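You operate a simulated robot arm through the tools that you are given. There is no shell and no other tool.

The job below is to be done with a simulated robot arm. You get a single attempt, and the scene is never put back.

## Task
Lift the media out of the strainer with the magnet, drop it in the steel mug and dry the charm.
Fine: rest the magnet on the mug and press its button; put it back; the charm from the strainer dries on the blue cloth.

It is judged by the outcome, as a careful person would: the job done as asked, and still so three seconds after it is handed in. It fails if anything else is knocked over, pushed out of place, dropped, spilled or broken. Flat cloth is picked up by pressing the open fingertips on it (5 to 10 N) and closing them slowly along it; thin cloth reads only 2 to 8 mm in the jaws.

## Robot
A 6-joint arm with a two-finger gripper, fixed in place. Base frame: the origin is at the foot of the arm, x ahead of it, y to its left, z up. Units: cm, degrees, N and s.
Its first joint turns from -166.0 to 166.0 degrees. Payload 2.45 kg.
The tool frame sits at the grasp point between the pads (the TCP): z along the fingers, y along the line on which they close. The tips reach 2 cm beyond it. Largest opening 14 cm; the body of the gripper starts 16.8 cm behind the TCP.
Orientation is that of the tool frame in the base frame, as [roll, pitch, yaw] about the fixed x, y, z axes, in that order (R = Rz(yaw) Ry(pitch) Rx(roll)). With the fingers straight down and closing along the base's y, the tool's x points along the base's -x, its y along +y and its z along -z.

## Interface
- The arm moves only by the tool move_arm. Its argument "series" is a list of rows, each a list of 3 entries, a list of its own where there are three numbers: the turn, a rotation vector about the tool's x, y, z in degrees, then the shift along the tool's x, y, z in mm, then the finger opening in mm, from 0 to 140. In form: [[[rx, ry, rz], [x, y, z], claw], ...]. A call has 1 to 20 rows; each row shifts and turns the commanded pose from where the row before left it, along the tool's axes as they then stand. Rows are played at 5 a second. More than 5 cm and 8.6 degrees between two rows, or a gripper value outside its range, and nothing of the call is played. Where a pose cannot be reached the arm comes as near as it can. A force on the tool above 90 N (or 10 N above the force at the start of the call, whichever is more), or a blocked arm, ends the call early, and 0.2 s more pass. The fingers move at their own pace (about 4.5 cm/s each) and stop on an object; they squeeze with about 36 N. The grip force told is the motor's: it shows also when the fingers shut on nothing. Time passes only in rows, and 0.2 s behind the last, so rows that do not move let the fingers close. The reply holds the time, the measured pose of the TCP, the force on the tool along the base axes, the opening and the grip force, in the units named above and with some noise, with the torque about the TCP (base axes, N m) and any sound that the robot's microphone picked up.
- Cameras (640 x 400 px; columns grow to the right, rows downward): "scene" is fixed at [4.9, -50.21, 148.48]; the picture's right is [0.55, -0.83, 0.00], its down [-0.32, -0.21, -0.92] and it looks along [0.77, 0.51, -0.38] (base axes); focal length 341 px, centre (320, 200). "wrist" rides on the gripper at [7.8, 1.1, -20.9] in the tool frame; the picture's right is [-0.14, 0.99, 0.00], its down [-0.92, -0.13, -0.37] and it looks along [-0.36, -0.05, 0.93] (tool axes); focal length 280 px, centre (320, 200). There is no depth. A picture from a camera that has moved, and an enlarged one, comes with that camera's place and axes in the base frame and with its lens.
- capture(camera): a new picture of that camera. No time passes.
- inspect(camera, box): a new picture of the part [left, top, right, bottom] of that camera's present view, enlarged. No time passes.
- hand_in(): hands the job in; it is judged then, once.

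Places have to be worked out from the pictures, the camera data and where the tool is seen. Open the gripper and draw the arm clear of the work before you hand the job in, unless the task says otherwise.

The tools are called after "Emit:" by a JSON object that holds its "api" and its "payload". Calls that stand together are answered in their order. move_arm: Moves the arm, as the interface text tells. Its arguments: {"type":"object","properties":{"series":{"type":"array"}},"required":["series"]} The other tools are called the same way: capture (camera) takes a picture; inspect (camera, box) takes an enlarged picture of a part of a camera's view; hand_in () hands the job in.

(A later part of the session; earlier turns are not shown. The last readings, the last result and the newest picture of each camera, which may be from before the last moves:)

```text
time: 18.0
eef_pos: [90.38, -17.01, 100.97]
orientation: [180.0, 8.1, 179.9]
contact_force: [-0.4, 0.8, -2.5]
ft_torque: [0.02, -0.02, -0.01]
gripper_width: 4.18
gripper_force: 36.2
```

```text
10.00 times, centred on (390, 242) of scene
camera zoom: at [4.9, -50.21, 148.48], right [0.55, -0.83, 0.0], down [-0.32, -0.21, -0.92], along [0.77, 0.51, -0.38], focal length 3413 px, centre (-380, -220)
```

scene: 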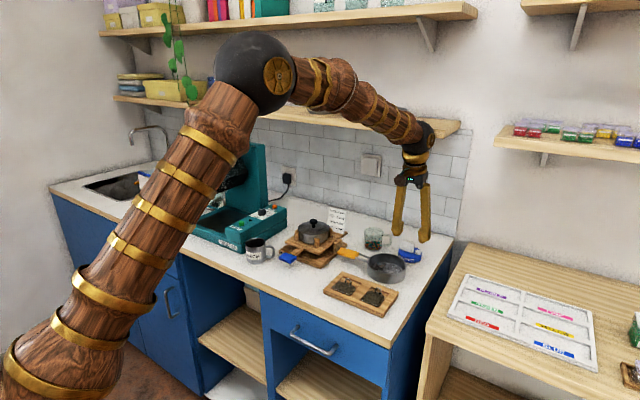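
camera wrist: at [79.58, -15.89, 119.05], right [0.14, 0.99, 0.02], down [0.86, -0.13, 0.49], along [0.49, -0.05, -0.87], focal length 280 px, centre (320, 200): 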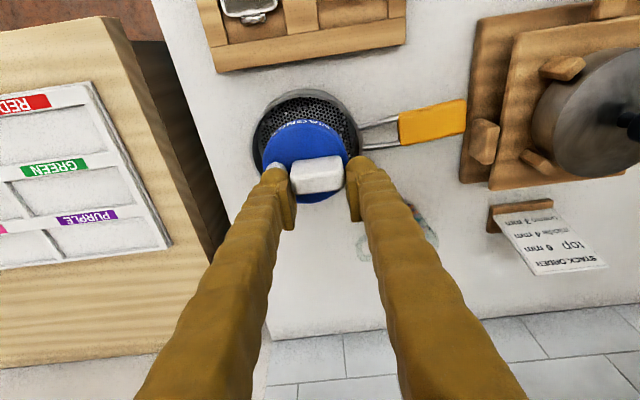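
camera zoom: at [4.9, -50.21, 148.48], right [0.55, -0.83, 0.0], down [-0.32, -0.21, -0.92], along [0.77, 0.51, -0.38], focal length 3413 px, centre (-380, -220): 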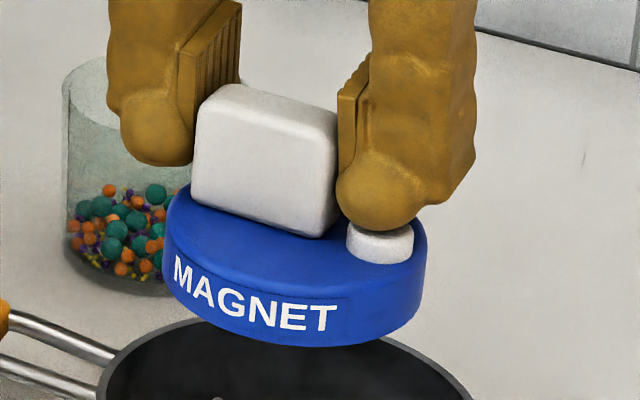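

The charm is a chunky ~1.5 cm block, so the magnet cannot get near the mesh until the charm is out, and the finger now rests on the button. I raise the magnet further to count the beads in the strainer before setting it down.

Emit:
{"api": "move_arm", "payload": {"series": [[[0, 0, 0], [-5, 0, -35], 30], [[0, 0, 0], [-5, 0, -35], 30], [[0, 0, 0], [0, 0, 0], 30]]}}

Emit:
{"api": "inspect", "payload": {"camera": "scene", "box": [362, 250, 412, 285]}}

Emit:
{"api": "inspect", "payload": {"camera": "scene", "box": [370, 190, 420, 240]}}

Emit:
{"api": "inspect", "payload": {"camera": "wrist", "box": [230, 60, 390, 220]}}

```text
time: 18.8
eef_pos: [90.58, -16.73, 108.16]
orientation: [-180.0, 8.1, 179.9]
contact_force: [-0.4, -0.1, -2.1]
ft_torque: [0.02, -0.02, 0.01]
gripper_width: 4.17
gripper_force: 35.3
```

```text
11.43 times, centred on (387, 268) of scene
camera zoom: at [4.9, -50.21, 148.48], right [0.55, -0.83, 0.0], down [-0.32, -0.21, -0.92], along [0.77, 0.51, -0.38], focal length 3901 px, centre (-446, -571)
```

zoom: 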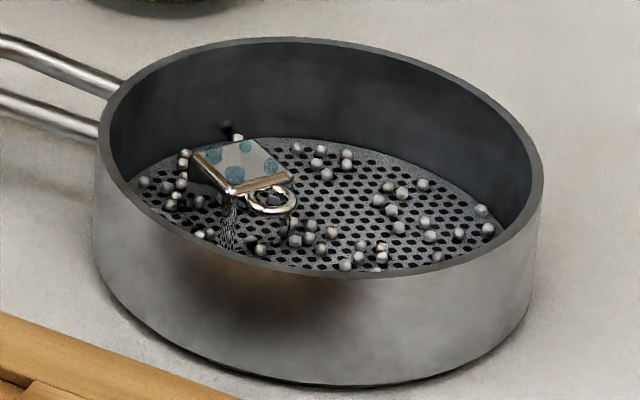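

```text
8.00 times, centred on (395, 215) of scene
camera zoom: at [4.9, -50.21, 148.48], right [0.55, -0.83, 0.0], down [-0.32, -0.21, -0.92], along [0.77, 0.51, -0.38], focal length 2731 px, centre (-280, 80)
```

zoom: 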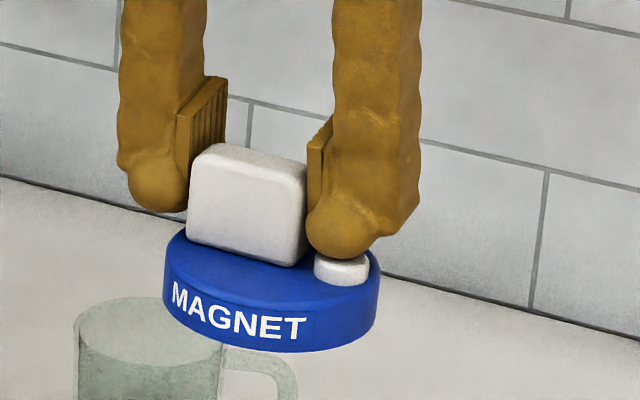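

```text
2.50 times, centred on (310, 140) of wrist
camera zoom: at [79.75, -15.68, 127.69], right [0.14, 0.99, 0.02], down [0.86, -0.13, 0.49], along [0.49, -0.05, -0.87], focal length 701 px, centre (345, 350)
```

zoom: 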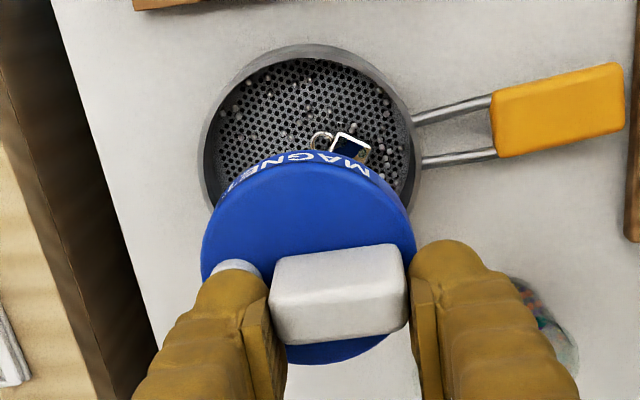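

All beads appear to be in the strainer. I check the free counter spot near (71,0), where I want to park the magnet for a better grip.

Emit:
{"api": "inspect", "payload": {"camera": "scene", "box": [230, 230, 350, 320]}}

```text
4.44 times, centred on (290, 275) of scene
camera zoom: at [4.9, -50.21, 148.48], right [0.55, -0.83, 0.0], down [-0.32, -0.21, -0.92], along [0.77, 0.51, -0.38], focal length 1517 px, centre (453, -133)
```

zoom: 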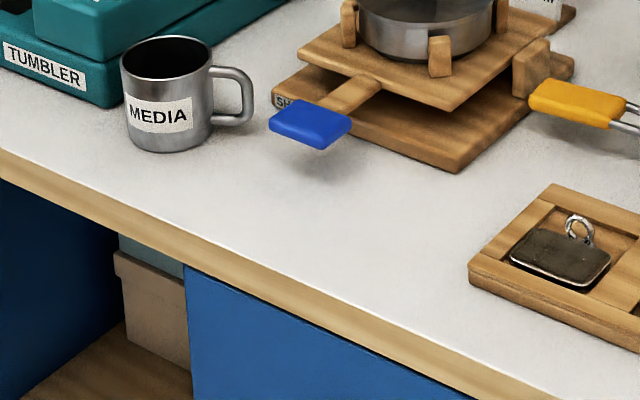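

The spot is clear all round. I carry the magnet there at height, then lower to about 4 cm above the counter.

Emit:
{"api": "move_arm", "payload": {"series": [[[0, 0, 0], [23.4, 22.5, -3.3], 30], [[0, 0, 0], [23.4, 22.5, -3.3], 30], [[0, 0, 0], [23.4, 22.5, -3.3], 30], [[0, 0, 0], [23.4, 22.5, -3.3], 30], [[0, 0, 0], [23.4, 22.5, -3.3], 30], [[0, 0, 0], [23.4, 22.5, -3.3], 30], [[0, 0, 0], [23.4, 22.5, -3.3], 30], [[0, 0, 0], [23.4, 22.5, -3.3], 30], [[0, 0, 0], [3.8, 0, 27.2], 30], [[0, 0, 0], [3.8, 0, 27.2], 30], [[0, 0, 0], [3.8, 0, 27.2], 30], [[0, 0, 0], [3.8, 0, 27.2], 30], [[0, 0, 0], [0, 0, 0], 30]]}}

Emit:
{"api": "inspect", "payload": {"camera": "scene", "box": [250, 210, 360, 320]}}

Emit:
{"api": "capture", "payload": {"camera": "wrist"}}

```text
time: 21.6
eef_pos: [71.39, 1.05, 97.04]
orientation: [-179.9, 8.0, -180.0]
contact_force: [0.2, 0.3, -1.9]
ft_torque: [0.02, -0.02, -0.05]
gripper_width: 4.18
gripper_force: 36.6
```

```text
3.64 times, centred on (305, 265) of scene
camera zoom: at [4.9, -50.21, 148.48], right [0.55, -0.83, 0.0], down [-0.32, -0.21, -0.92], along [0.77, 0.51, -0.38], focal length 1241 px, centre (374, -36)
```

zoom: 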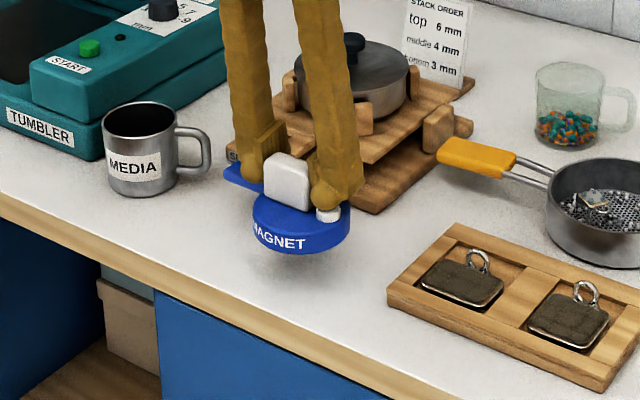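

```text
taken
camera wrist: at [60.63, 2.22, 116.69], right [0.14, 0.99, 0.02], down [0.86, -0.13, 0.49], along [0.49, -0.05, -0.87], focal length 280 px, centre (320, 200)
```

wrist: 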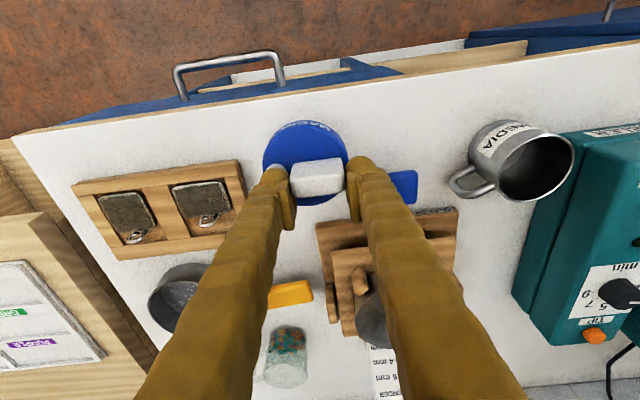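

The spot under the magnet is clear. I shift 5 mm to −y and lower towards the counter in decreasing steps.

Emit:
{"api": "move_arm", "payload": {"series": [[[0, 0, 0], [2.1, -5, 14.9], 30], [[0, 0, 0], [1.4, 0, 9.9], 30], [[0, 0, 0], [0.7, 0, 5], 30], [[0, 0, 0], [0.4, 0, 3], 30], [[0, 0, 0], [0.3, 0, 2], 30], [[0, 0, 0], [0, 0, 0], 30]]}}

```text
time: 23.0
eef_pos: [71.42, 0.57, 93.73]
orientation: [180.0, 8.0, -180.0]
contact_force: [0.7, -0.1, -2.1]
ft_torque: [0.01, -0.04, 0.01]
gripper_width: 4.17
gripper_force: 36.0
```

No contact yet at z≈93.6. I creep down 5 mm.

Emit:
{"api": "move_arm", "payload": {"series": [[[0, 0, 0], [0.15, 0, 1], 30], [[0, 0, 0], [0.15, 0, 1], 30], [[0, 0, 0], [0.15, 0, 1], 30], [[0, 0, 0], [0.15, 0, 1], 30], [[0, 0, 0], [0, 0, 0], 30]]}}

Emit:
{"api": "inspect", "payload": {"camera": "scene", "box": [280, 240, 330, 290]}}

```text
time: 24.2
eef_pos: [71.48, 0.48, 93.36]
orientation: [-179.9, 8.0, 180.0]
contact_force: [-0.2, -0.6, -1.7]
ft_torque: [0.02, -0.04, 0.01]
gripper_width: 4.19
gripper_force: 36.4
```

```text
8.00 times, centred on (305, 265) of scene
camera zoom: at [4.9, -50.21, 148.48], right [0.55, -0.83, 0.0], down [-0.32, -0.21, -0.92], along [0.77, 0.51, -0.38], focal length 2731 px, centre (440, -320)
```

zoom: 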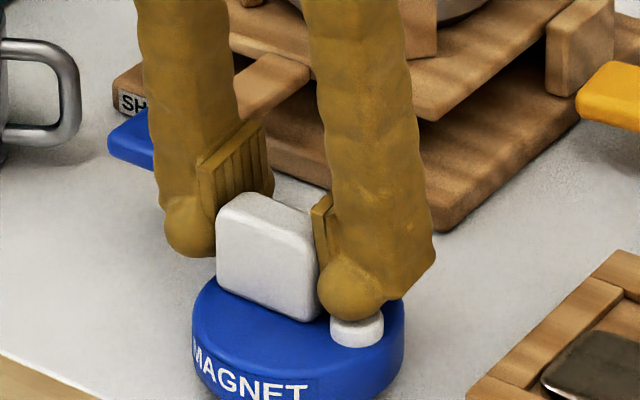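

Still not touching. I creep further.

Emit:
{"api": "move_arm", "payload": {"series": [[[0, 0, 0], [0.15, 0, 1], 30], [[0, 0, 0], [0.15, 0, 1], 30], [[0, 0, 0], [0.15, 0, 1], 30], [[0, 0, 0], [0, 0, 0], 30]]}}

```text
time: 25.2
eef_pos: [71.46, 0.42, 93.07]
orientation: [-179.9, 8.1, 180.0]
contact_force: [-3.0, 8.2, 22.1]
ft_torque: [-0.04, 0.08, -0.04]
gripper_width: 4.17
gripper_force: 36.2
```

Contact with the counter. I ease up 1 mm and open the fingers to 6 cm.

Emit:
{"api": "move_arm", "payload": {"series": [[[0, 0, 0], [-0.15, 0, -1], 30], [[0, 0, 0], [0, 0, 0], 60], [[0, 0, 0], [0, 0, 0], 60], [[0, 0, 0], [-1.4, 0, -10], 60], [[0, 0, 0], [-2.8, 0, -20], 60], [[0, 0, 0], [-2.8, 0, -20], 60], [[0, 0, 0], [0, 0, 0], 60]]}}

Emit:
{"api": "inspect", "payload": {"camera": "scene", "box": [270, 230, 350, 310]}}

Emit:
{"api": "capture", "payload": {"camera": "wrist"}}

```text
time: 26.8
eef_pos: [71.65, 0.5, 98.1]
orientation: [179.9, 8.1, -180.0]
contact_force: [0.2, -1.0, 0.1]
ft_torque: [-0.01, 0.0, -0.03]
gripper_width: 6.01
gripper_force: 0.0
```

```text
5.00 times, centred on (310, 270) of scene
camera zoom: at [4.9, -50.21, 148.48], right [0.55, -0.83, 0.0], down [-0.32, -0.21, -0.92], along [0.77, 0.51, -0.38], focal length 1707 px, centre (370, -150)
```

zoom: 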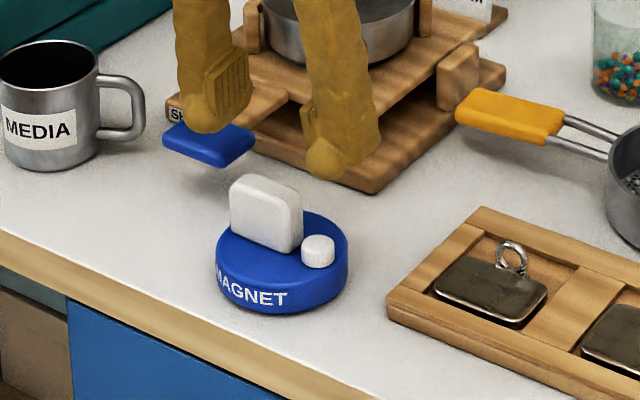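

```text
taken
camera wrist: at [60.83, 1.59, 117.62], right [0.14, 0.99, 0.02], down [0.86, -0.13, 0.49], along [0.49, -0.05, -0.87], focal length 280 px, centre (320, 200)
```

wrist: 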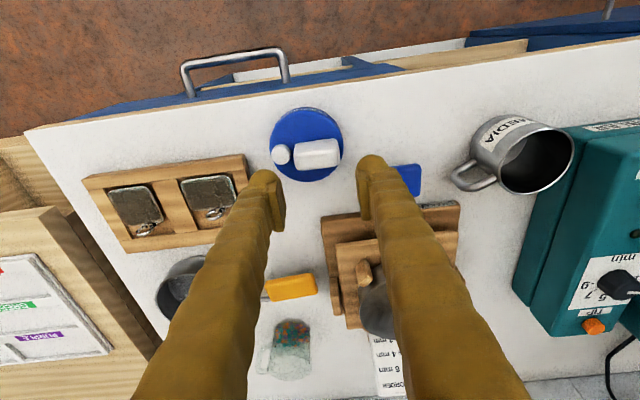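

The magnet is parked upright with its button free. Next I take the charm out first: I go above the strainer with the tool vertical and turn the fingers 60° to match the charm's sides.

Emit:
{"api": "move_arm", "payload": {"series": [[[0, 0, 0], [-5.6, 0, -39.6], 60], [[0, 0, 0], [-5.6, 0, -39.6], 60], [[0, 8, 0], [0, 0, 0], 60], [[0, 0, 0], [-26.2, -24.4, 0], 60], [[0, 0, 0], [-26.2, -24.4, 0], 60], [[0, 0, 0], [-26.2, -24.4, 0], 60], [[0, 0, 0], [-26.2, -24.4, 0], 60], [[0, 0, 0], [-26.2, -24.4, 0], 60], [[0, 0, 0], [-26.2, -24.4, 0], 60], [[0, 0, 0], [-26.2, -24.4, 0], 60], [[0, 0, -7.5], [0, 0, 0], 60], [[0, 0, -7.5], [0, 0, 0], 60], [[0, 0, -7.5], [0, 0, 0], 60], [[0, 0, -7.5], [0, 0, 0], 60], [[0, 0, -7.5], [0, 0, 0], 60], [[0, 0, -7.5], [0, 0, 0], 60], [[0, 0, -7.5], [0, 0, 0], 60], [[0, 0, -7.5], [0, 0, 0], 60], [[0, 0, 0], [0, 0, 0], 60]]}}

Emit:
{"api": "capture", "payload": {"camera": "wrist"}}

Emit:
{"api": "inspect", "payload": {"camera": "wrist", "box": [240, 130, 400, 260]}}

Emit:
{"api": "capture", "payload": {"camera": "scene"}}

```text
time: 30.8
eef_pos: [89.86, -16.58, 106.24]
orientation: [-180.0, 0.1, -119.9]
contact_force: [-0.2, -0.6, -0.3]
ft_torque: [-0.03, 0.03, -0.05]
gripper_width: 6.04
gripper_force: 0.0
```

```text
taken
camera wrist: at [84.85, -22.8, 127.11], right [-0.79, 0.61, 0.0], down [0.57, 0.73, 0.37], along [0.23, 0.29, -0.93], focal length 280 px, centre (320, 200)
```

wrist: 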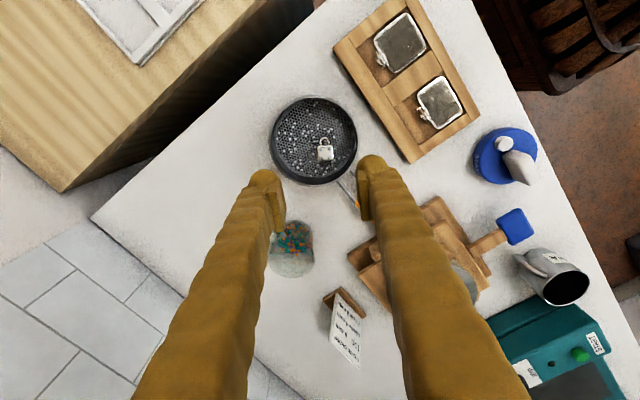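

```text
3.08 times, centred on (320, 195) of wrist
camera zoom: at [84.85, -22.8, 127.11], right [-0.79, 0.61, 0.0], down [0.57, 0.73, 0.37], along [0.23, 0.29, -0.93], focal length 863 px, centre (320, 215)
```

zoom: 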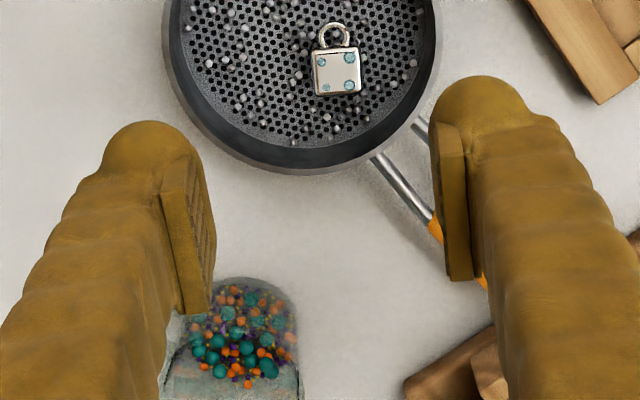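

```text
taken
```

scene: 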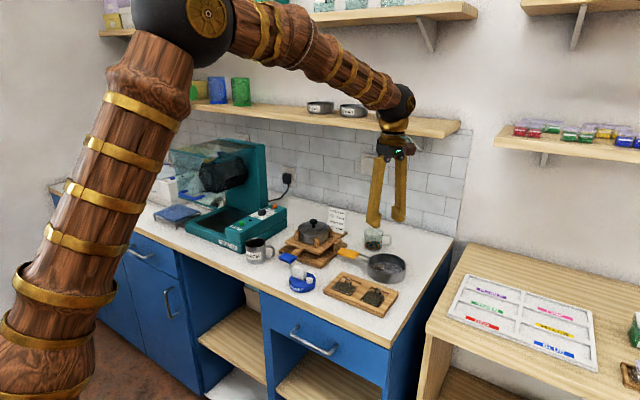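

The charm shows as a little padlock, ~1.9 cm square at about (89.2,-16.2), square to the fingers, with its ring toward the strainer's middle. I shift so the pads take its body clear of the strainer wall, narrow to 3.2 cm and come down to just above the rim.

Emit:
{"api": "move_arm", "payload": {"series": [[[0, 0, 0], [11.6, 8.9, 20], 32], [[0, 0, 0], [0, 0, 35], 32], [[0, 0, 0], [0, 0, 35], 32], [[0, 0, 0], [0, 0, 30], 32], [[0, 0, 0], [0, 0, 0], 32], [[0, 0, 0], [0, 0, 0], 32]]}}

Emit:
{"api": "inspect", "payload": {"camera": "wrist", "box": [240, 110, 400, 230]}}

Emit:
{"api": "inspect", "payload": {"camera": "scene", "box": [355, 230, 415, 290]}}

```text
time: 32.2
eef_pos: [88.49, -17.04, 94.42]
orientation: [-180.0, 0.0, -120.0]
contact_force: [0.3, 0.6, -0.7]
ft_torque: [-0.02, 0.02, 0.04]
gripper_width: 3.21
gripper_force: 0.0
```

```text
3.33 times, centred on (320, 170) of wrist
camera zoom: at [83.51, -23.2, 115.1], right [-0.79, 0.61, 0.0], down [0.57, 0.73, 0.37], along [0.23, 0.29, -0.93], focal length 935 px, centre (320, 300)
```

zoom: 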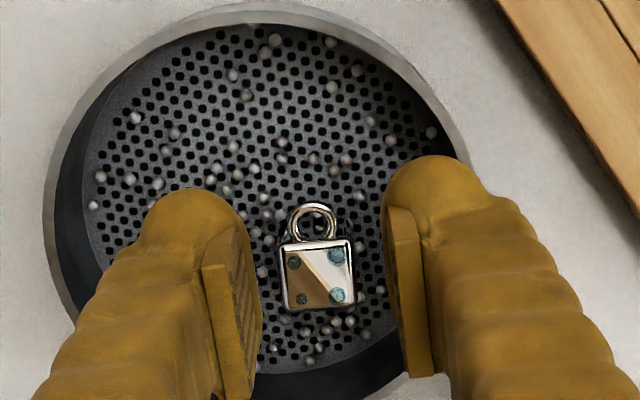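

```text
6.67 times, centred on (385, 260) of scene
camera zoom: at [4.9, -50.21, 148.48], right [0.55, -0.83, 0.0], down [-0.32, -0.21, -0.92], along [0.77, 0.51, -0.38], focal length 2276 px, centre (-113, -200)
```

zoom: 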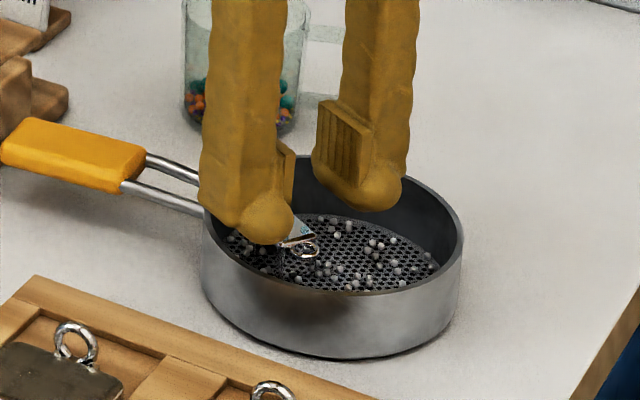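

The charm is centred between the fingers. I narrow to 2.6 cm for wall clearance and lower 2.2 cm, watching force.

Emit:
{"api": "move_arm", "payload": {"series": [[[0, 0, 0], [0, -1, 0], 26], [[0, 0, 0], [0, 0, 6], 26], [[0, 0, 0], [0, 0, 6], 26], [[0, 0, 0], [0, 0, 5], 26], [[0, 0, 0], [0, 0, 5], 26], [[0, 0, 0], [0, 0, 0], 26]]}}

Emit:
{"api": "inspect", "payload": {"camera": "wrist", "box": [240, 110, 400, 230]}}

Emit:
{"api": "inspect", "payload": {"camera": "scene", "box": [355, 230, 415, 290]}}

```text
time: 33.6
eef_pos: [88.53, -17.12, 92.01]
orientation: [180.0, 0.0, -119.9]
contact_force: [-0.1, 0.0, 0.2]
ft_torque: [0.03, -0.02, -0.02]
gripper_width: 2.6
gripper_force: 0.0
```

```text
3.33 times, centred on (320, 170) of wrist
camera zoom: at [83.58, -23.35, 112.87], right [-0.79, 0.61, 0.0], down [0.57, 0.73, 0.37], along [0.23, 0.29, -0.93], focal length 935 px, centre (320, 300)
```

zoom: 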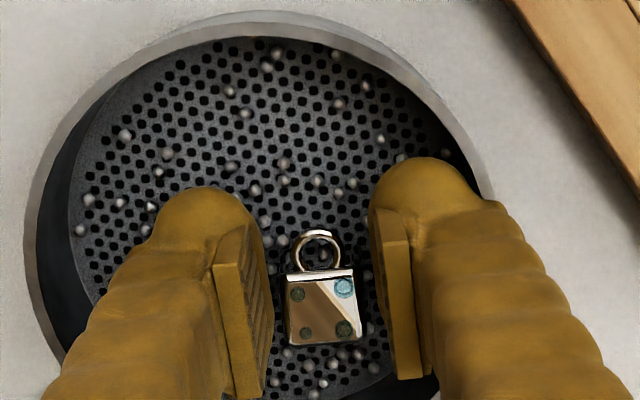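

```text
6.67 times, centred on (385, 260) of scene
camera zoom: at [4.9, -50.21, 148.48], right [0.55, -0.83, 0.0], down [-0.32, -0.21, -0.92], along [0.77, 0.51, -0.38], focal length 2276 px, centre (-113, -200)
```

zoom: 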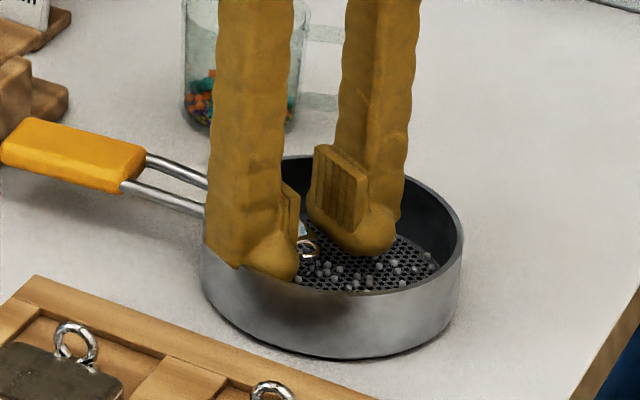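

The outer side of the upper finger would come too close to the strainer wall in this orientation. I lift, turn another 30° so both fingers stand along x (more wall clearance), and realign with the charm at about (89.5,-16.0).

Emit:
{"api": "move_arm", "payload": {"series": [[[0, 0, 0], [0, 0, -25], 33], [[0, 0, -7.5], [0, 0, 0], 33], [[0, 0, -7.5], [0, 0, 0], 33], [[0, 0, -7.5], [0, 0, 0], 33], [[0, 0, -7.5], [0, 0, 0], 33], [[0, 0, 0], [4.1, -8.7, 0], 33], [[0, 0, 0], [0, 0, 5], 33], [[0, 0, 0], [0, 0, 0], 33]]}}

Emit:
{"api": "inspect", "payload": {"camera": "wrist", "box": [240, 110, 400, 230]}}

Emit:
{"api": "inspect", "payload": {"camera": "scene", "box": [355, 230, 415, 290]}}

```text
time: 35.4
eef_pos: [89.4, -17.64, 93.96]
orientation: [180.0, 0.0, -90.0]
contact_force: [-0.8, 0.4, -0.2]
ft_torque: [-0.01, 0.01, 0.01]
gripper_width: 3.31
gripper_force: 0.0
```

```text
3.33 times, centred on (320, 170) of wrist
camera zoom: at [88.2, -25.5, 114.89], right [-0.99, 0.14, 0.0], down [0.13, 0.92, 0.37], along [0.05, 0.37, -0.93], focal length 935 px, centre (320, 300)
```

zoom: 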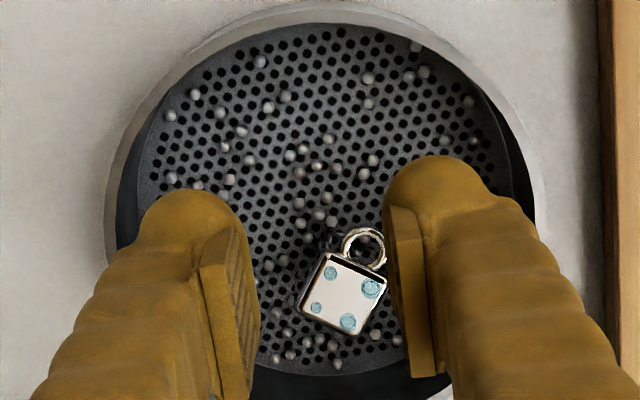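

```text
6.67 times, centred on (385, 260) of scene
camera zoom: at [4.9, -50.21, 148.48], right [0.55, -0.83, 0.0], down [-0.32, -0.21, -0.92], along [0.77, 0.51, -0.38], focal length 2276 px, centre (-113, -200)
```

zoom: 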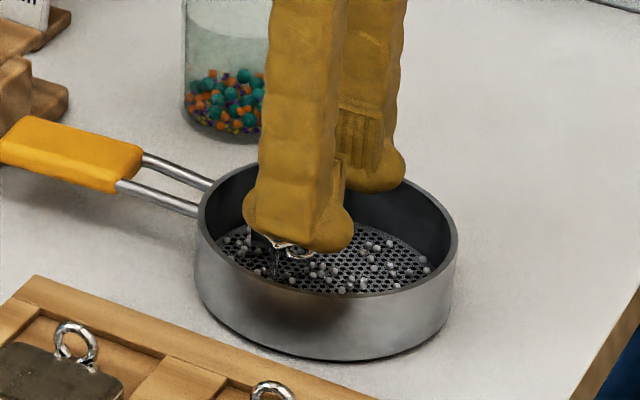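

The charm with its ring sits between the fingers, about 3 mm toward −x. I shift that amount, narrow to 3 cm, and lower 2 cm gently.

Emit:
{"api": "move_arm", "payload": {"series": [[[0, 0, 0], [0, 3.3, 0], 30], [[0, 0, 0], [0, 0, 5], 30], [[0, 0, 0], [0, 0, 5], 30], [[0, 0, 0], [0, 0, 4], 30], [[0, 0, 0], [0, 0, 4], 30], [[0, 0, 0], [0, 0, 0], 30]]}}

Emit:
{"api": "inspect", "payload": {"camera": "wrist", "box": [240, 110, 400, 230]}}

Emit:
{"api": "inspect", "payload": {"camera": "scene", "box": [355, 230, 415, 290]}}

```text
time: 36.8
eef_pos: [89.17, -17.64, 92.15]
orientation: [180.0, 0.0, -90.0]
contact_force: [0.7, -0.2, 0.4]
ft_torque: [0.02, -0.02, 0.04]
gripper_width: 2.99
gripper_force: 0.0
```

```text
3.33 times, centred on (320, 170) of wrist
camera zoom: at [87.85, -25.47, 112.93], right [-0.99, 0.14, 0.0], down [0.13, 0.92, 0.37], along [0.05, 0.36, -0.93], focal length 935 px, centre (320, 300)
```

zoom: 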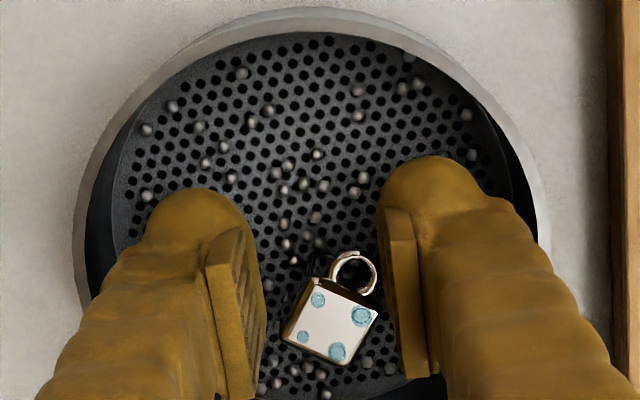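

```text
6.67 times, centred on (385, 260) of scene
camera zoom: at [4.9, -50.21, 148.48], right [0.55, -0.83, 0.0], down [-0.32, -0.21, -0.92], along [0.77, 0.51, -0.38], focal length 2276 px, centre (-113, -200)
```

zoom: 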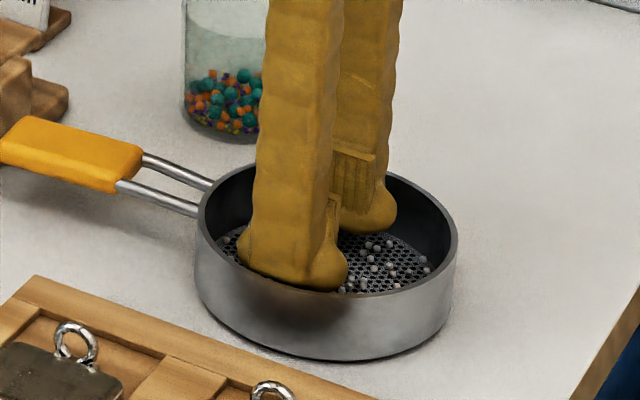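

Still free of the wall, charm centred. I lower 1.4 cm more in small steps.

Emit:
{"api": "move_arm", "payload": {"series": [[[0, 0, 0], [0, 0, 4], 30], [[0, 0, 0], [0, 0, 4], 30], [[0, 0, 0], [0, 0, 3], 30], [[0, 0, 0], [0, 0, 3], 30], [[0, 0, 0], [0, 0, 0], 30]]}}

Emit:
{"api": "inspect", "payload": {"camera": "wrist", "box": [240, 110, 400, 230]}}

Emit:
{"api": "inspect", "payload": {"camera": "scene", "box": [355, 230, 415, 290]}}

```text
time: 38.0
eef_pos: [89.24, -17.46, 90.83]
orientation: [179.9, 0.1, -90.0]
contact_force: [0.2, 0.6, 0.1]
ft_torque: [0.0, 0.0, 0.02]
gripper_width: 2.99
gripper_force: 0.1
```

```text
3.33 times, centred on (320, 170) of wrist
camera zoom: at [87.98, -25.36, 111.69], right [-0.99, 0.14, 0.0], down [0.13, 0.92, 0.37], along [0.05, 0.37, -0.93], focal length 935 px, centre (320, 300)
```

zoom: 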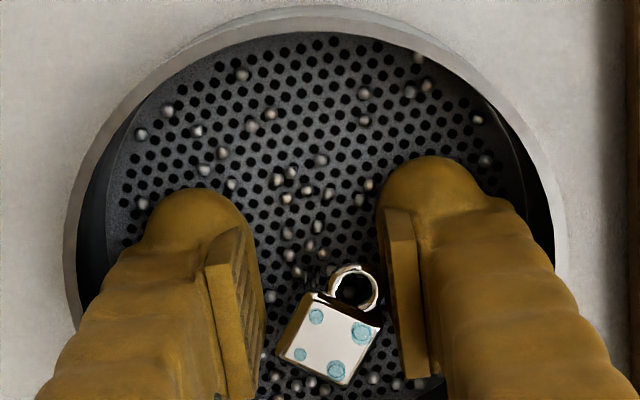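

```text
6.67 times, centred on (385, 260) of scene
camera zoom: at [4.9, -50.21, 148.48], right [0.55, -0.83, 0.0], down [-0.32, -0.21, -0.92], along [0.77, 0.51, -0.38], focal length 2276 px, centre (-113, -200)
```

zoom: 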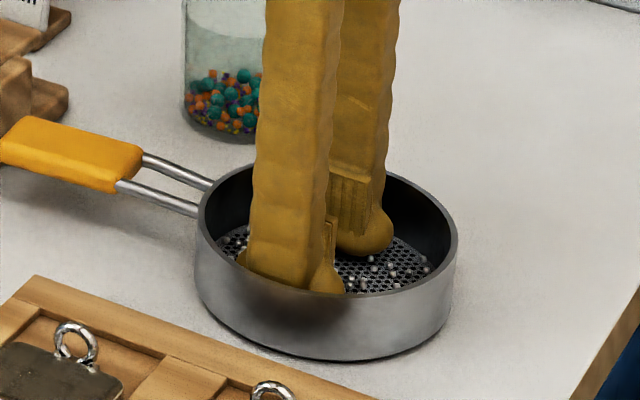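

No contact so far. I lower 3 mm more, then close slowly on the charm.

Emit:
{"api": "move_arm", "payload": {"series": [[[0, 0, 0], [0, 0, 2], 30], [[0, 0, 0], [0, 0, 1.5], 30], [[0, 0, 0], [0, 0, 0], 26], [[0, 0, 0], [0, 0, 0], 23], [[0, 0, 0], [0, 0, 0], 20], [[0, 0, 0], [0, 0, 0], 17], [[0, 0, 0], [0, 0, 0], 14], [[0, 0, 0], [0, 0, 0], 12], [[0, 0, 0], [0, 0, 0], 12]]}}

Emit:
{"api": "inspect", "payload": {"camera": "wrist", "box": [240, 110, 400, 230]}}

Emit:
{"api": "inspect", "payload": {"camera": "scene", "box": [355, 230, 415, 290]}}

```text
time: 40.0
eef_pos: [89.19, -17.71, 90.45]
orientation: [-180.0, 0.0, -90.1]
contact_force: [0.8, 0.2, 1.5]
ft_torque: [-0.02, -0.02, 0.01]
gripper_width: 1.15
gripper_force: 0.1
```

```text
3.33 times, centred on (320, 170) of wrist
camera zoom: at [87.94, -25.42, 111.3], right [-0.99, 0.14, 0.0], down [0.13, 0.92, 0.37], along [0.05, 0.37, -0.93], focal length 935 px, centre (320, 300)
```

zoom: 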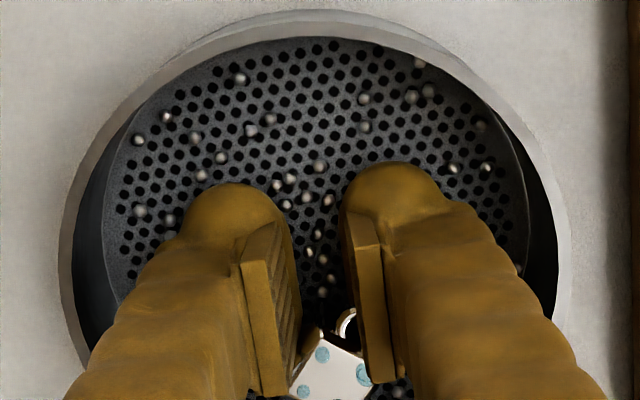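

```text
6.67 times, centred on (385, 260) of scene
camera zoom: at [4.9, -50.21, 148.48], right [0.55, -0.83, 0.0], down [-0.32, -0.21, -0.92], along [0.77, 0.51, -0.38], focal length 2276 px, centre (-113, -200)
```

zoom: 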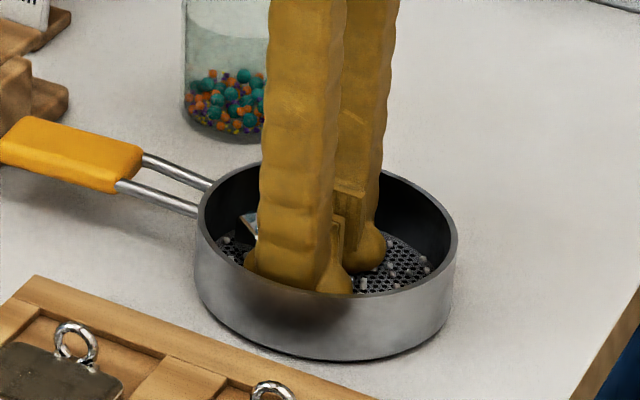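

The fingers squeezed the charm outward instead of gripping it; nothing is held. I open a little and use the −x finger to nudge the ring toward +x, turning the charm so that it lines up with the fingers.

Emit:
{"api": "move_arm", "payload": {"series": [[[0, 0, 0], [2, 0, 0], 26], [[0, 0, 0], [0, 0, 0], 26], [[0, 0, 0], [0, 0, 0], 26], [[0, 0, 0], [0, -2, 0], 26], [[0, 0, 0], [0, -2, 0], 26], [[0, 0, 0], [0, -2, 0], 26], [[0, 0, 0], [0, -2, 0], 26], [[0, 0, 0], [0, 0, 0], 26]]}}

Emit:
{"api": "inspect", "payload": {"camera": "wrist", "box": [240, 130, 400, 250]}}

Emit:
{"api": "inspect", "payload": {"camera": "scene", "box": [355, 230, 415, 290]}}

```text
time: 41.8
eef_pos: [89.99, -17.74, 90.47]
orientation: [-179.9, -0.1, -90.0]
contact_force: [-7.6, -2.7, 23.7]
ft_torque: [-0.06, 0.19, -0.03]
gripper_width: 2.55
gripper_force: 0.0
```

```text
3.33 times, centred on (320, 190) of wrist
camera zoom: at [88.71, -25.66, 111.28], right [-0.99, 0.14, 0.0], down [0.13, 0.92, 0.37], along [0.05, 0.36, -0.93], focal length 935 px, centre (320, 233)
```

zoom: 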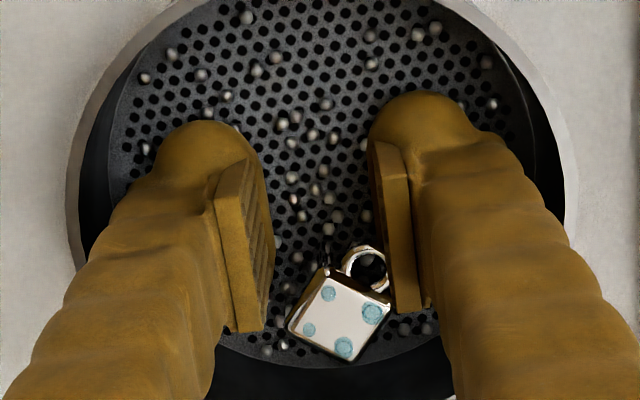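

```text
6.67 times, centred on (385, 260) of scene
camera zoom: at [4.9, -50.21, 148.48], right [0.55, -0.83, 0.0], down [-0.32, -0.21, -0.92], along [0.77, 0.51, -0.38], focal length 2276 px, centre (-113, -200)
```

zoom: 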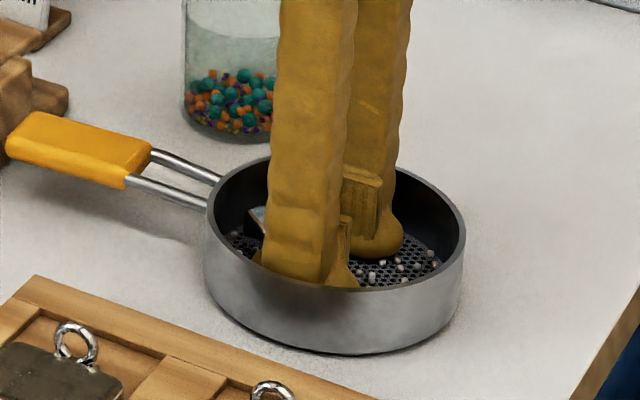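

The tips are pressing on the mesh/beads (24 N) and dragged the strainer a few mm. I raise 4 mm to free it, then nudge the ring gently +x to turn the charm.

Emit:
{"api": "move_arm", "payload": {"series": [[[0, 0, 0], [0, 0, -4], 26], [[0, 0, 0], [0, 0, 0], 26], [[0, 0, 0], [0, -1.5, 0], 26], [[0, 0, 0], [0, -1.5, 0], 26], [[0, 0, 0], [0, -1.5, 0], 26], [[0, 0, 0], [0, -1.5, 0], 26], [[0, 0, 0], [0, 0, 0], 26]]}}

Emit:
{"api": "inspect", "payload": {"camera": "wrist", "box": [240, 130, 400, 250]}}

Emit:
{"api": "inspect", "payload": {"camera": "scene", "box": [355, 230, 415, 290]}}

```text
time: 43.4
eef_pos: [90.41, -17.91, 90.85]
orientation: [-180.0, 0.0, -90.0]
contact_force: [-0.1, 0.3, -1.1]
ft_torque: [0.01, 0.02, -0.01]
gripper_width: 2.59
gripper_force: 0.1
```

```text
3.33 times, centred on (320, 190) of wrist
camera zoom: at [89.27, -25.7, 111.69], right [-0.99, 0.14, 0.0], down [0.13, 0.92, 0.37], along [0.05, 0.37, -0.93], focal length 935 px, centre (320, 233)
```

zoom: 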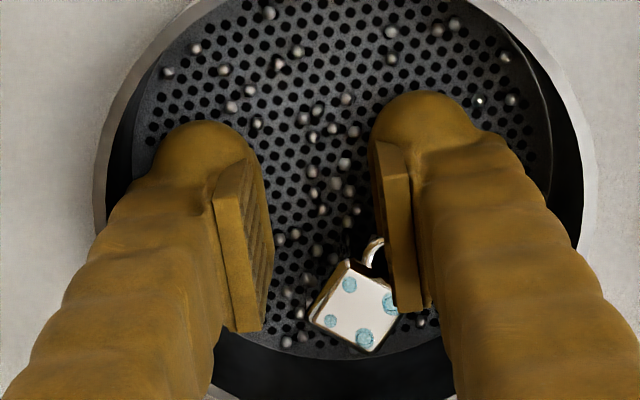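

```text
6.67 times, centred on (385, 260) of scene
camera zoom: at [4.9, -50.21, 148.48], right [0.55, -0.83, 0.0], down [-0.32, -0.21, -0.92], along [0.77, 0.51, -0.38], focal length 2276 px, centre (-113, -200)
```

zoom: 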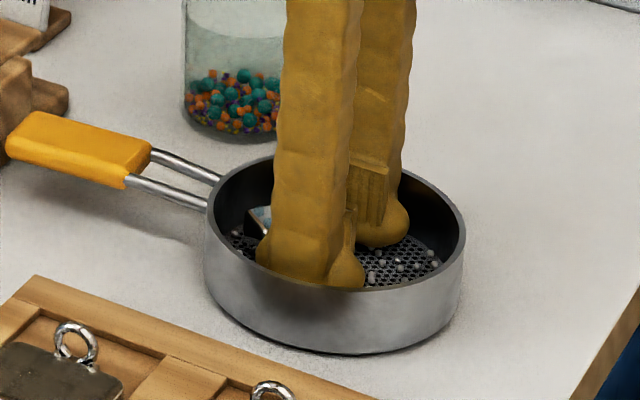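

The charm slid a little without turning. I centre the fingers on it, open to 3.1 cm, and slide +y in small steps so that the pads straddle its middle, watching for wall contact.

Emit:
{"api": "move_arm", "payload": {"series": [[[0, 0, 0], [0, 2, 0], 31], [[0, 0, 0], [0, 2.5, 0], 31], [[0, 0, 0], [0, 0, 0], 31], [[0, 0, 0], [-3, 0, 0], 31], [[0, 0, 0], [-3, 0, 0], 31], [[0, 0, 0], [0, 0, 0], 31]]}}

Emit:
{"api": "inspect", "payload": {"camera": "wrist", "box": [240, 130, 400, 250]}}

Emit:
{"api": "inspect", "payload": {"camera": "scene", "box": [355, 230, 415, 290]}}

```text
time: 44.8
eef_pos: [90.08, -17.23, 90.89]
orientation: [-180.0, 0.0, -90.0]
contact_force: [0.0, 0.1, -1.2]
ft_torque: [-0.04, -0.04, 0.02]
gripper_width: 3.11
gripper_force: 0.0
```

```text
3.33 times, centred on (320, 190) of wrist
camera zoom: at [88.86, -25.06, 111.74], right [-0.99, 0.14, 0.0], down [0.13, 0.92, 0.37], along [0.05, 0.36, -0.93], focal length 935 px, centre (320, 233)
```

zoom: 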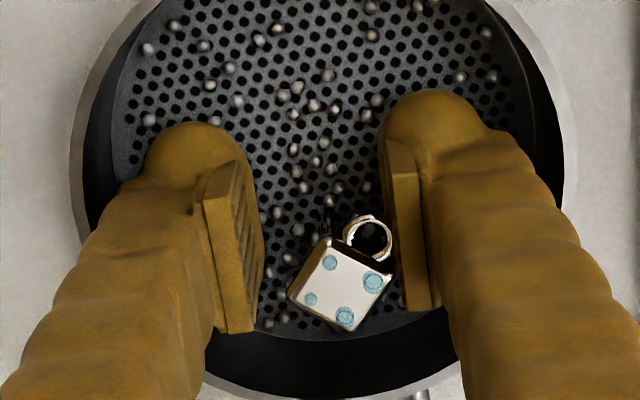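

```text
6.67 times, centred on (385, 260) of scene
camera zoom: at [4.9, -50.21, 148.48], right [0.55, -0.83, 0.0], down [-0.32, -0.21, -0.92], along [0.77, 0.51, -0.38], focal length 2276 px, centre (-113, -200)
```

zoom: 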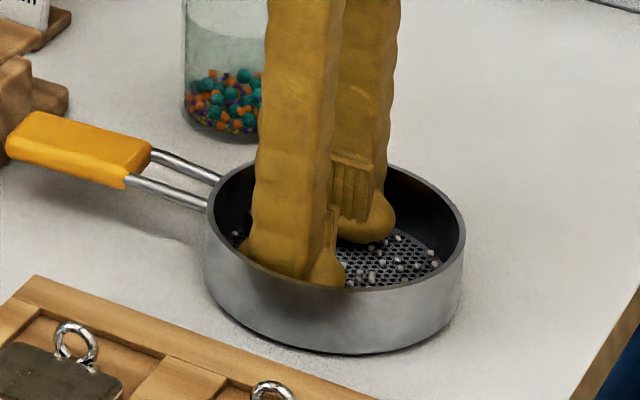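

No wall contact. I advance another 6 mm in +y with a slight −x correction.

Emit:
{"api": "move_arm", "payload": {"series": [[[0, 0, 0], [-2, 1.5, 0], 31], [[0, 0, 0], [-2, 0, 0], 31], [[0, 0, 0], [-2, 0, 0], 31], [[0, 0, 0], [0, 0, 0], 31]]}}

Emit:
{"api": "inspect", "payload": {"camera": "wrist", "box": [240, 130, 400, 250]}}

Emit:
{"api": "inspect", "payload": {"camera": "scene", "box": [355, 230, 415, 290]}}

```text
time: 45.8
eef_pos: [90.01, -16.58, 90.79]
orientation: [180.0, 0.0, -90.0]
contact_force: [0.2, 0.2, 0.2]
ft_torque: [0.02, 0.02, 0.01]
gripper_width: 3.08
gripper_force: 0.2
```

```text
3.33 times, centred on (320, 190) of wrist
camera zoom: at [88.77, -24.46, 111.71], right [-0.99, 0.14, 0.0], down [0.13, 0.92, 0.37], along [0.05, 0.37, -0.93], focal length 935 px, centre (320, 233)
```

zoom: 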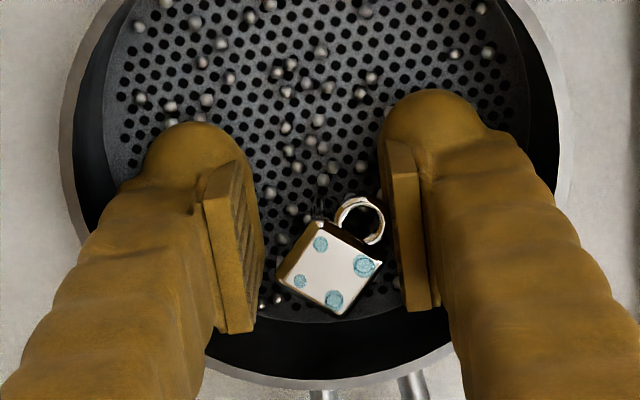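

```text
6.67 times, centred on (385, 260) of scene
camera zoom: at [4.9, -50.21, 148.48], right [0.55, -0.83, 0.0], down [-0.32, -0.21, -0.92], along [0.77, 0.51, -0.38], focal length 2276 px, centre (-113, -200)
```

zoom: 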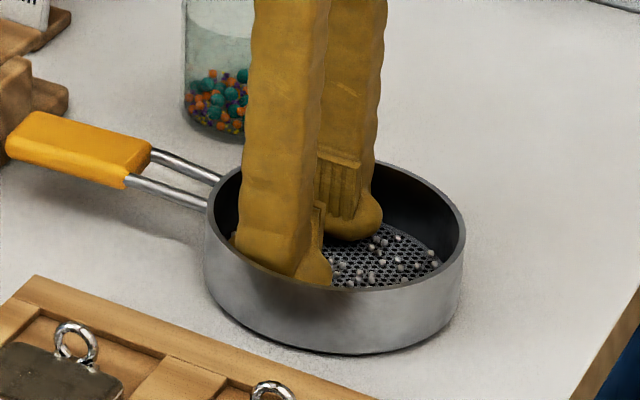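

Still free. I advance 6 mm more so the pads pass the charm's centre.

Emit:
{"api": "move_arm", "payload": {"series": [[[0, 0, 0], [-2, 0, 0], 31], [[0, 0, 0], [-2, 0, 0], 31], [[0, 0, 0], [-2, 0, 0], 31], [[0, 0, 0], [0, 0, 0], 31]]}}

Emit:
{"api": "inspect", "payload": {"camera": "wrist", "box": [240, 130, 400, 250]}}

Emit:
{"api": "inspect", "payload": {"camera": "scene", "box": [355, 230, 415, 290]}}

```text
time: 46.8
eef_pos: [89.91, -16.13, 90.85]
orientation: [-180.0, 0.1, -90.0]
contact_force: [0.3, 0.0, -0.2]
ft_torque: [0.02, -0.01, 0.01]
gripper_width: 3.1
gripper_force: 0.1
```

```text
3.33 times, centred on (320, 190) of wrist
camera zoom: at [88.7, -23.95, 111.62], right [-0.99, 0.14, 0.0], down [0.13, 0.92, 0.37], along [0.05, 0.36, -0.93], focal length 935 px, centre (320, 233)
```

zoom: 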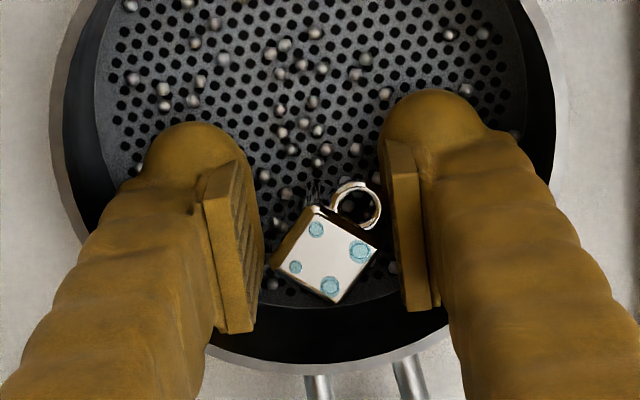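

```text
6.67 times, centred on (385, 260) of scene
camera zoom: at [4.9, -50.21, 148.48], right [0.55, -0.83, 0.0], down [-0.32, -0.21, -0.92], along [0.77, 0.51, -0.38], focal length 2276 px, centre (-113, -200)
```

zoom: 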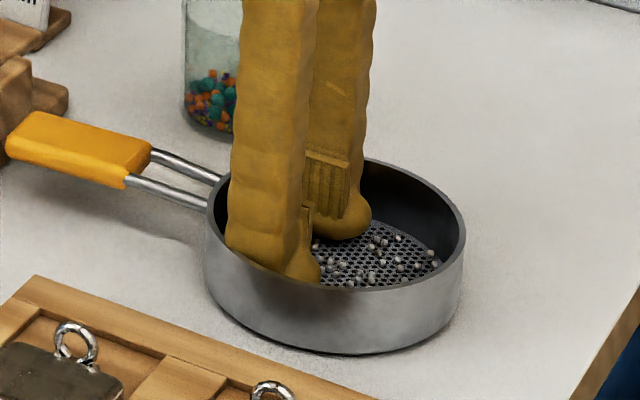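

The pads now pass the charm's centre with no contact. I close slowly on it.

Emit:
{"api": "move_arm", "payload": {"series": [[[0, 0, 0], [0, 0, 0], 28], [[0, 0, 0], [0, 0, 0], 26], [[0, 0, 0], [0, 0, 0], 24], [[0, 0, 0], [0, 0, 0], 22], [[0, 0, 0], [0, 0, 0], 20], [[0, 0, 0], [0, 0, 0], 18], [[0, 0, 0], [0, 0, 0], 16], [[0, 0, 0], [0, 0, 0], 16]]}}

Emit:
{"api": "inspect", "payload": {"camera": "wrist", "box": [240, 130, 400, 250]}}

```text
time: 48.6
eef_pos: [89.86, -16.25, 90.91]
orientation: [180.0, 0.0, -89.9]
contact_force: [0.0, 0.2, -0.5]
ft_torque: [-0.02, 0.03, 0.0]
gripper_width: 2.76
gripper_force: 35.6
```

```text
3.33 times, centred on (320, 190) of wrist
camera zoom: at [88.7, -23.96, 111.62], right [-0.99, 0.14, 0.0], down [0.13, 0.92, 0.37], along [0.05, 0.36, -0.93], focal length 935 px, centre (320, 233)
```

zoom: 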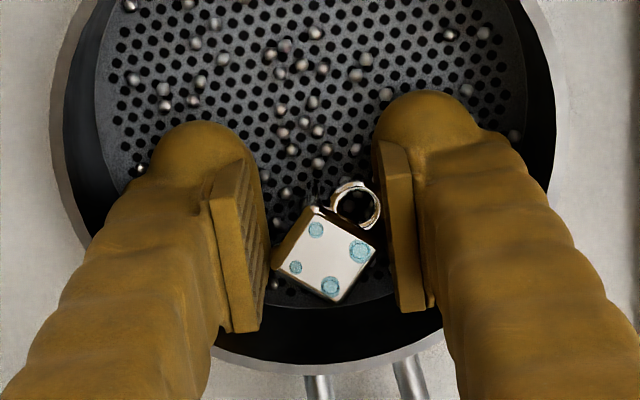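

Held across its corners at 2.76 cm with 36 N. I lift slowly and check.

Emit:
{"api": "move_arm", "payload": {"series": [[[0, 0, 0], [0, 0, -3], 16], [[0, 0, 0], [0, 0, -5], 16], [[0, 0, 0], [0, 0, -10], 16], [[0, 0, 0], [0, 0, -15], 16], [[0, 0, 0], [0, 0, -15], 16], [[0, 0, 0], [0, 0, 0], 16]]}}

Emit:
{"api": "inspect", "payload": {"camera": "wrist", "box": [240, 130, 400, 250]}}

Emit:
{"api": "inspect", "payload": {"camera": "scene", "box": [355, 220, 415, 290]}}

```text
time: 50.0
eef_pos: [89.93, -16.01, 95.66]
orientation: [-180.0, 0.0, -90.0]
contact_force: [-0.8, 0.0, -0.7]
ft_torque: [0.05, -0.01, 0.0]
gripper_width: 2.73
gripper_force: 35.8
```

```text
3.33 times, centred on (320, 190) of wrist
camera zoom: at [88.73, -23.78, 116.49], right [-0.99, 0.14, 0.0], down [0.13, 0.92, 0.37], along [0.05, 0.36, -0.93], focal length 935 px, centre (320, 233)
```

zoom: 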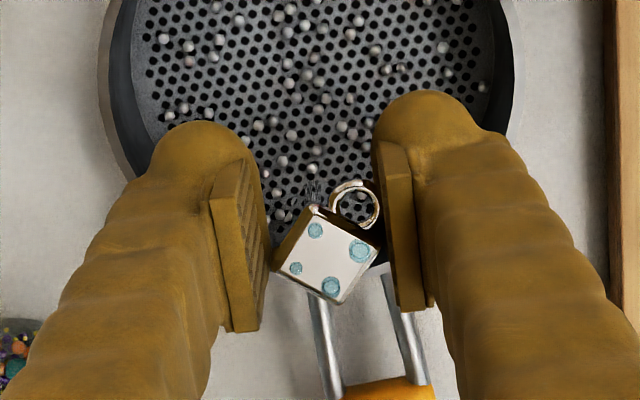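

```text
5.71 times, centred on (385, 255) of scene
camera zoom: at [4.9, -50.21, 148.48], right [0.55, -0.83, 0.0], down [-0.32, -0.21, -0.92], along [0.77, 0.51, -0.38], focal length 1950 px, centre (-51, -114)
```

zoom: 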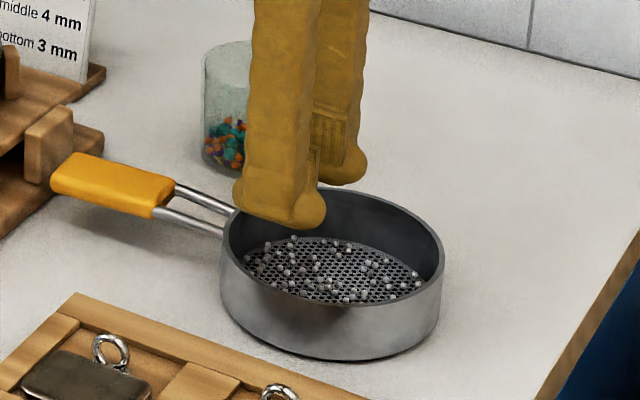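

The charm is out and held. I raise it and carry it at height around the front of the tumbler toward the blue cloth on the left, stopping short to look.

Emit:
{"api": "move_arm", "payload": {"series": [[[0, 0, 0], [0, 0, -40], 16], [[0, 0, 0], [0, 0, -40], 16], [[0, 0, 0], [0, 0, -40], 16], [[0, 0, 0], [0, 0, -40], 16], [[0, 0, 0], [-35, 17.5, 0], 16], [[0, 0, 0], [-35, 17.5, 0], 16], [[0, 0, 0], [-35, 17.5, 0], 16], [[0, 0, 0], [-35, 17.5, 0], 16], [[0, 0, 0], [-35, 17.5, 0], 16], [[0, 0, 0], [-35, 17.5, 0], 16], [[0, 0, 0], [-35, 17.5, 0], 16], [[0, 0, 0], [-35, 17.5, 0], 16], [[0, 0, 0], [-35, 17.5, 0], 16], [[0, 0, 0], [-35, 17.5, 0], 16], [[0, 0, 0], [-35, 17.5, 0], 16], [[0, 0, 0], [-35, 17.5, 0], 16], [[0, 0, 0], [-35, 17.5, 0], 16], [[0, 0, 0], [-35, 17.5, 0], 16], [[0, 0, 0], [-35, 17.5, 0], 16], [[0, 0, 0], [0, 0, 0], 16]]}}

Emit:
{"api": "capture", "payload": {"camera": "wrist"}}

Emit:
{"api": "capture", "payload": {"camera": "scene"}}

```text
time: 54.2
eef_pos: [63.82, 36.43, 111.61]
orientation: [180.0, 0.0, -90.1]
contact_force: [0.5, 0.1, -0.1]
ft_torque: [-0.02, 0.02, 0.02]
gripper_width: 2.02
gripper_force: 35.8
```

```text
taken
camera wrist: at [62.6, 28.72, 132.49], right [-0.99, 0.14, 0.0], down [0.13, 0.92, 0.37], along [0.05, 0.36, -0.93], focal length 280 px, centre (320, 200)
```

wrist: 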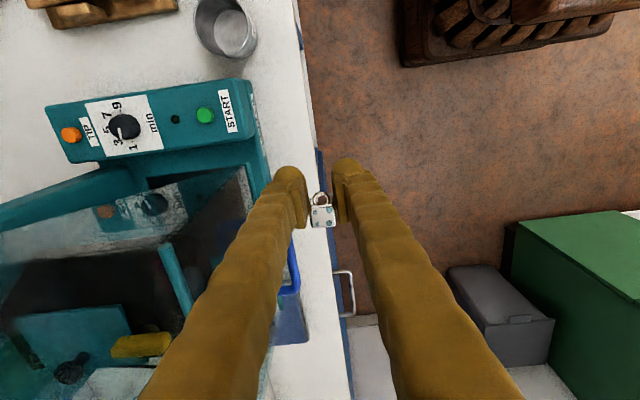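

```text
taken
```

scene: 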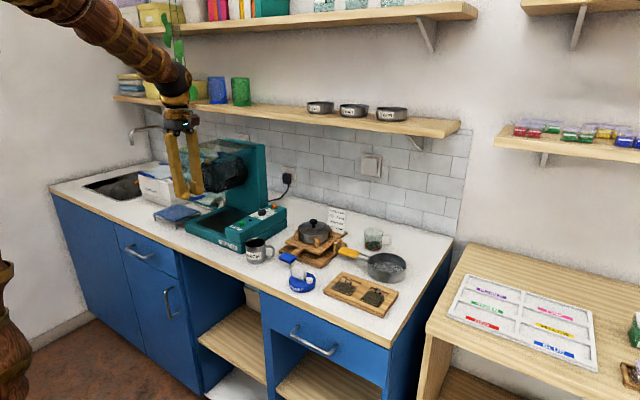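

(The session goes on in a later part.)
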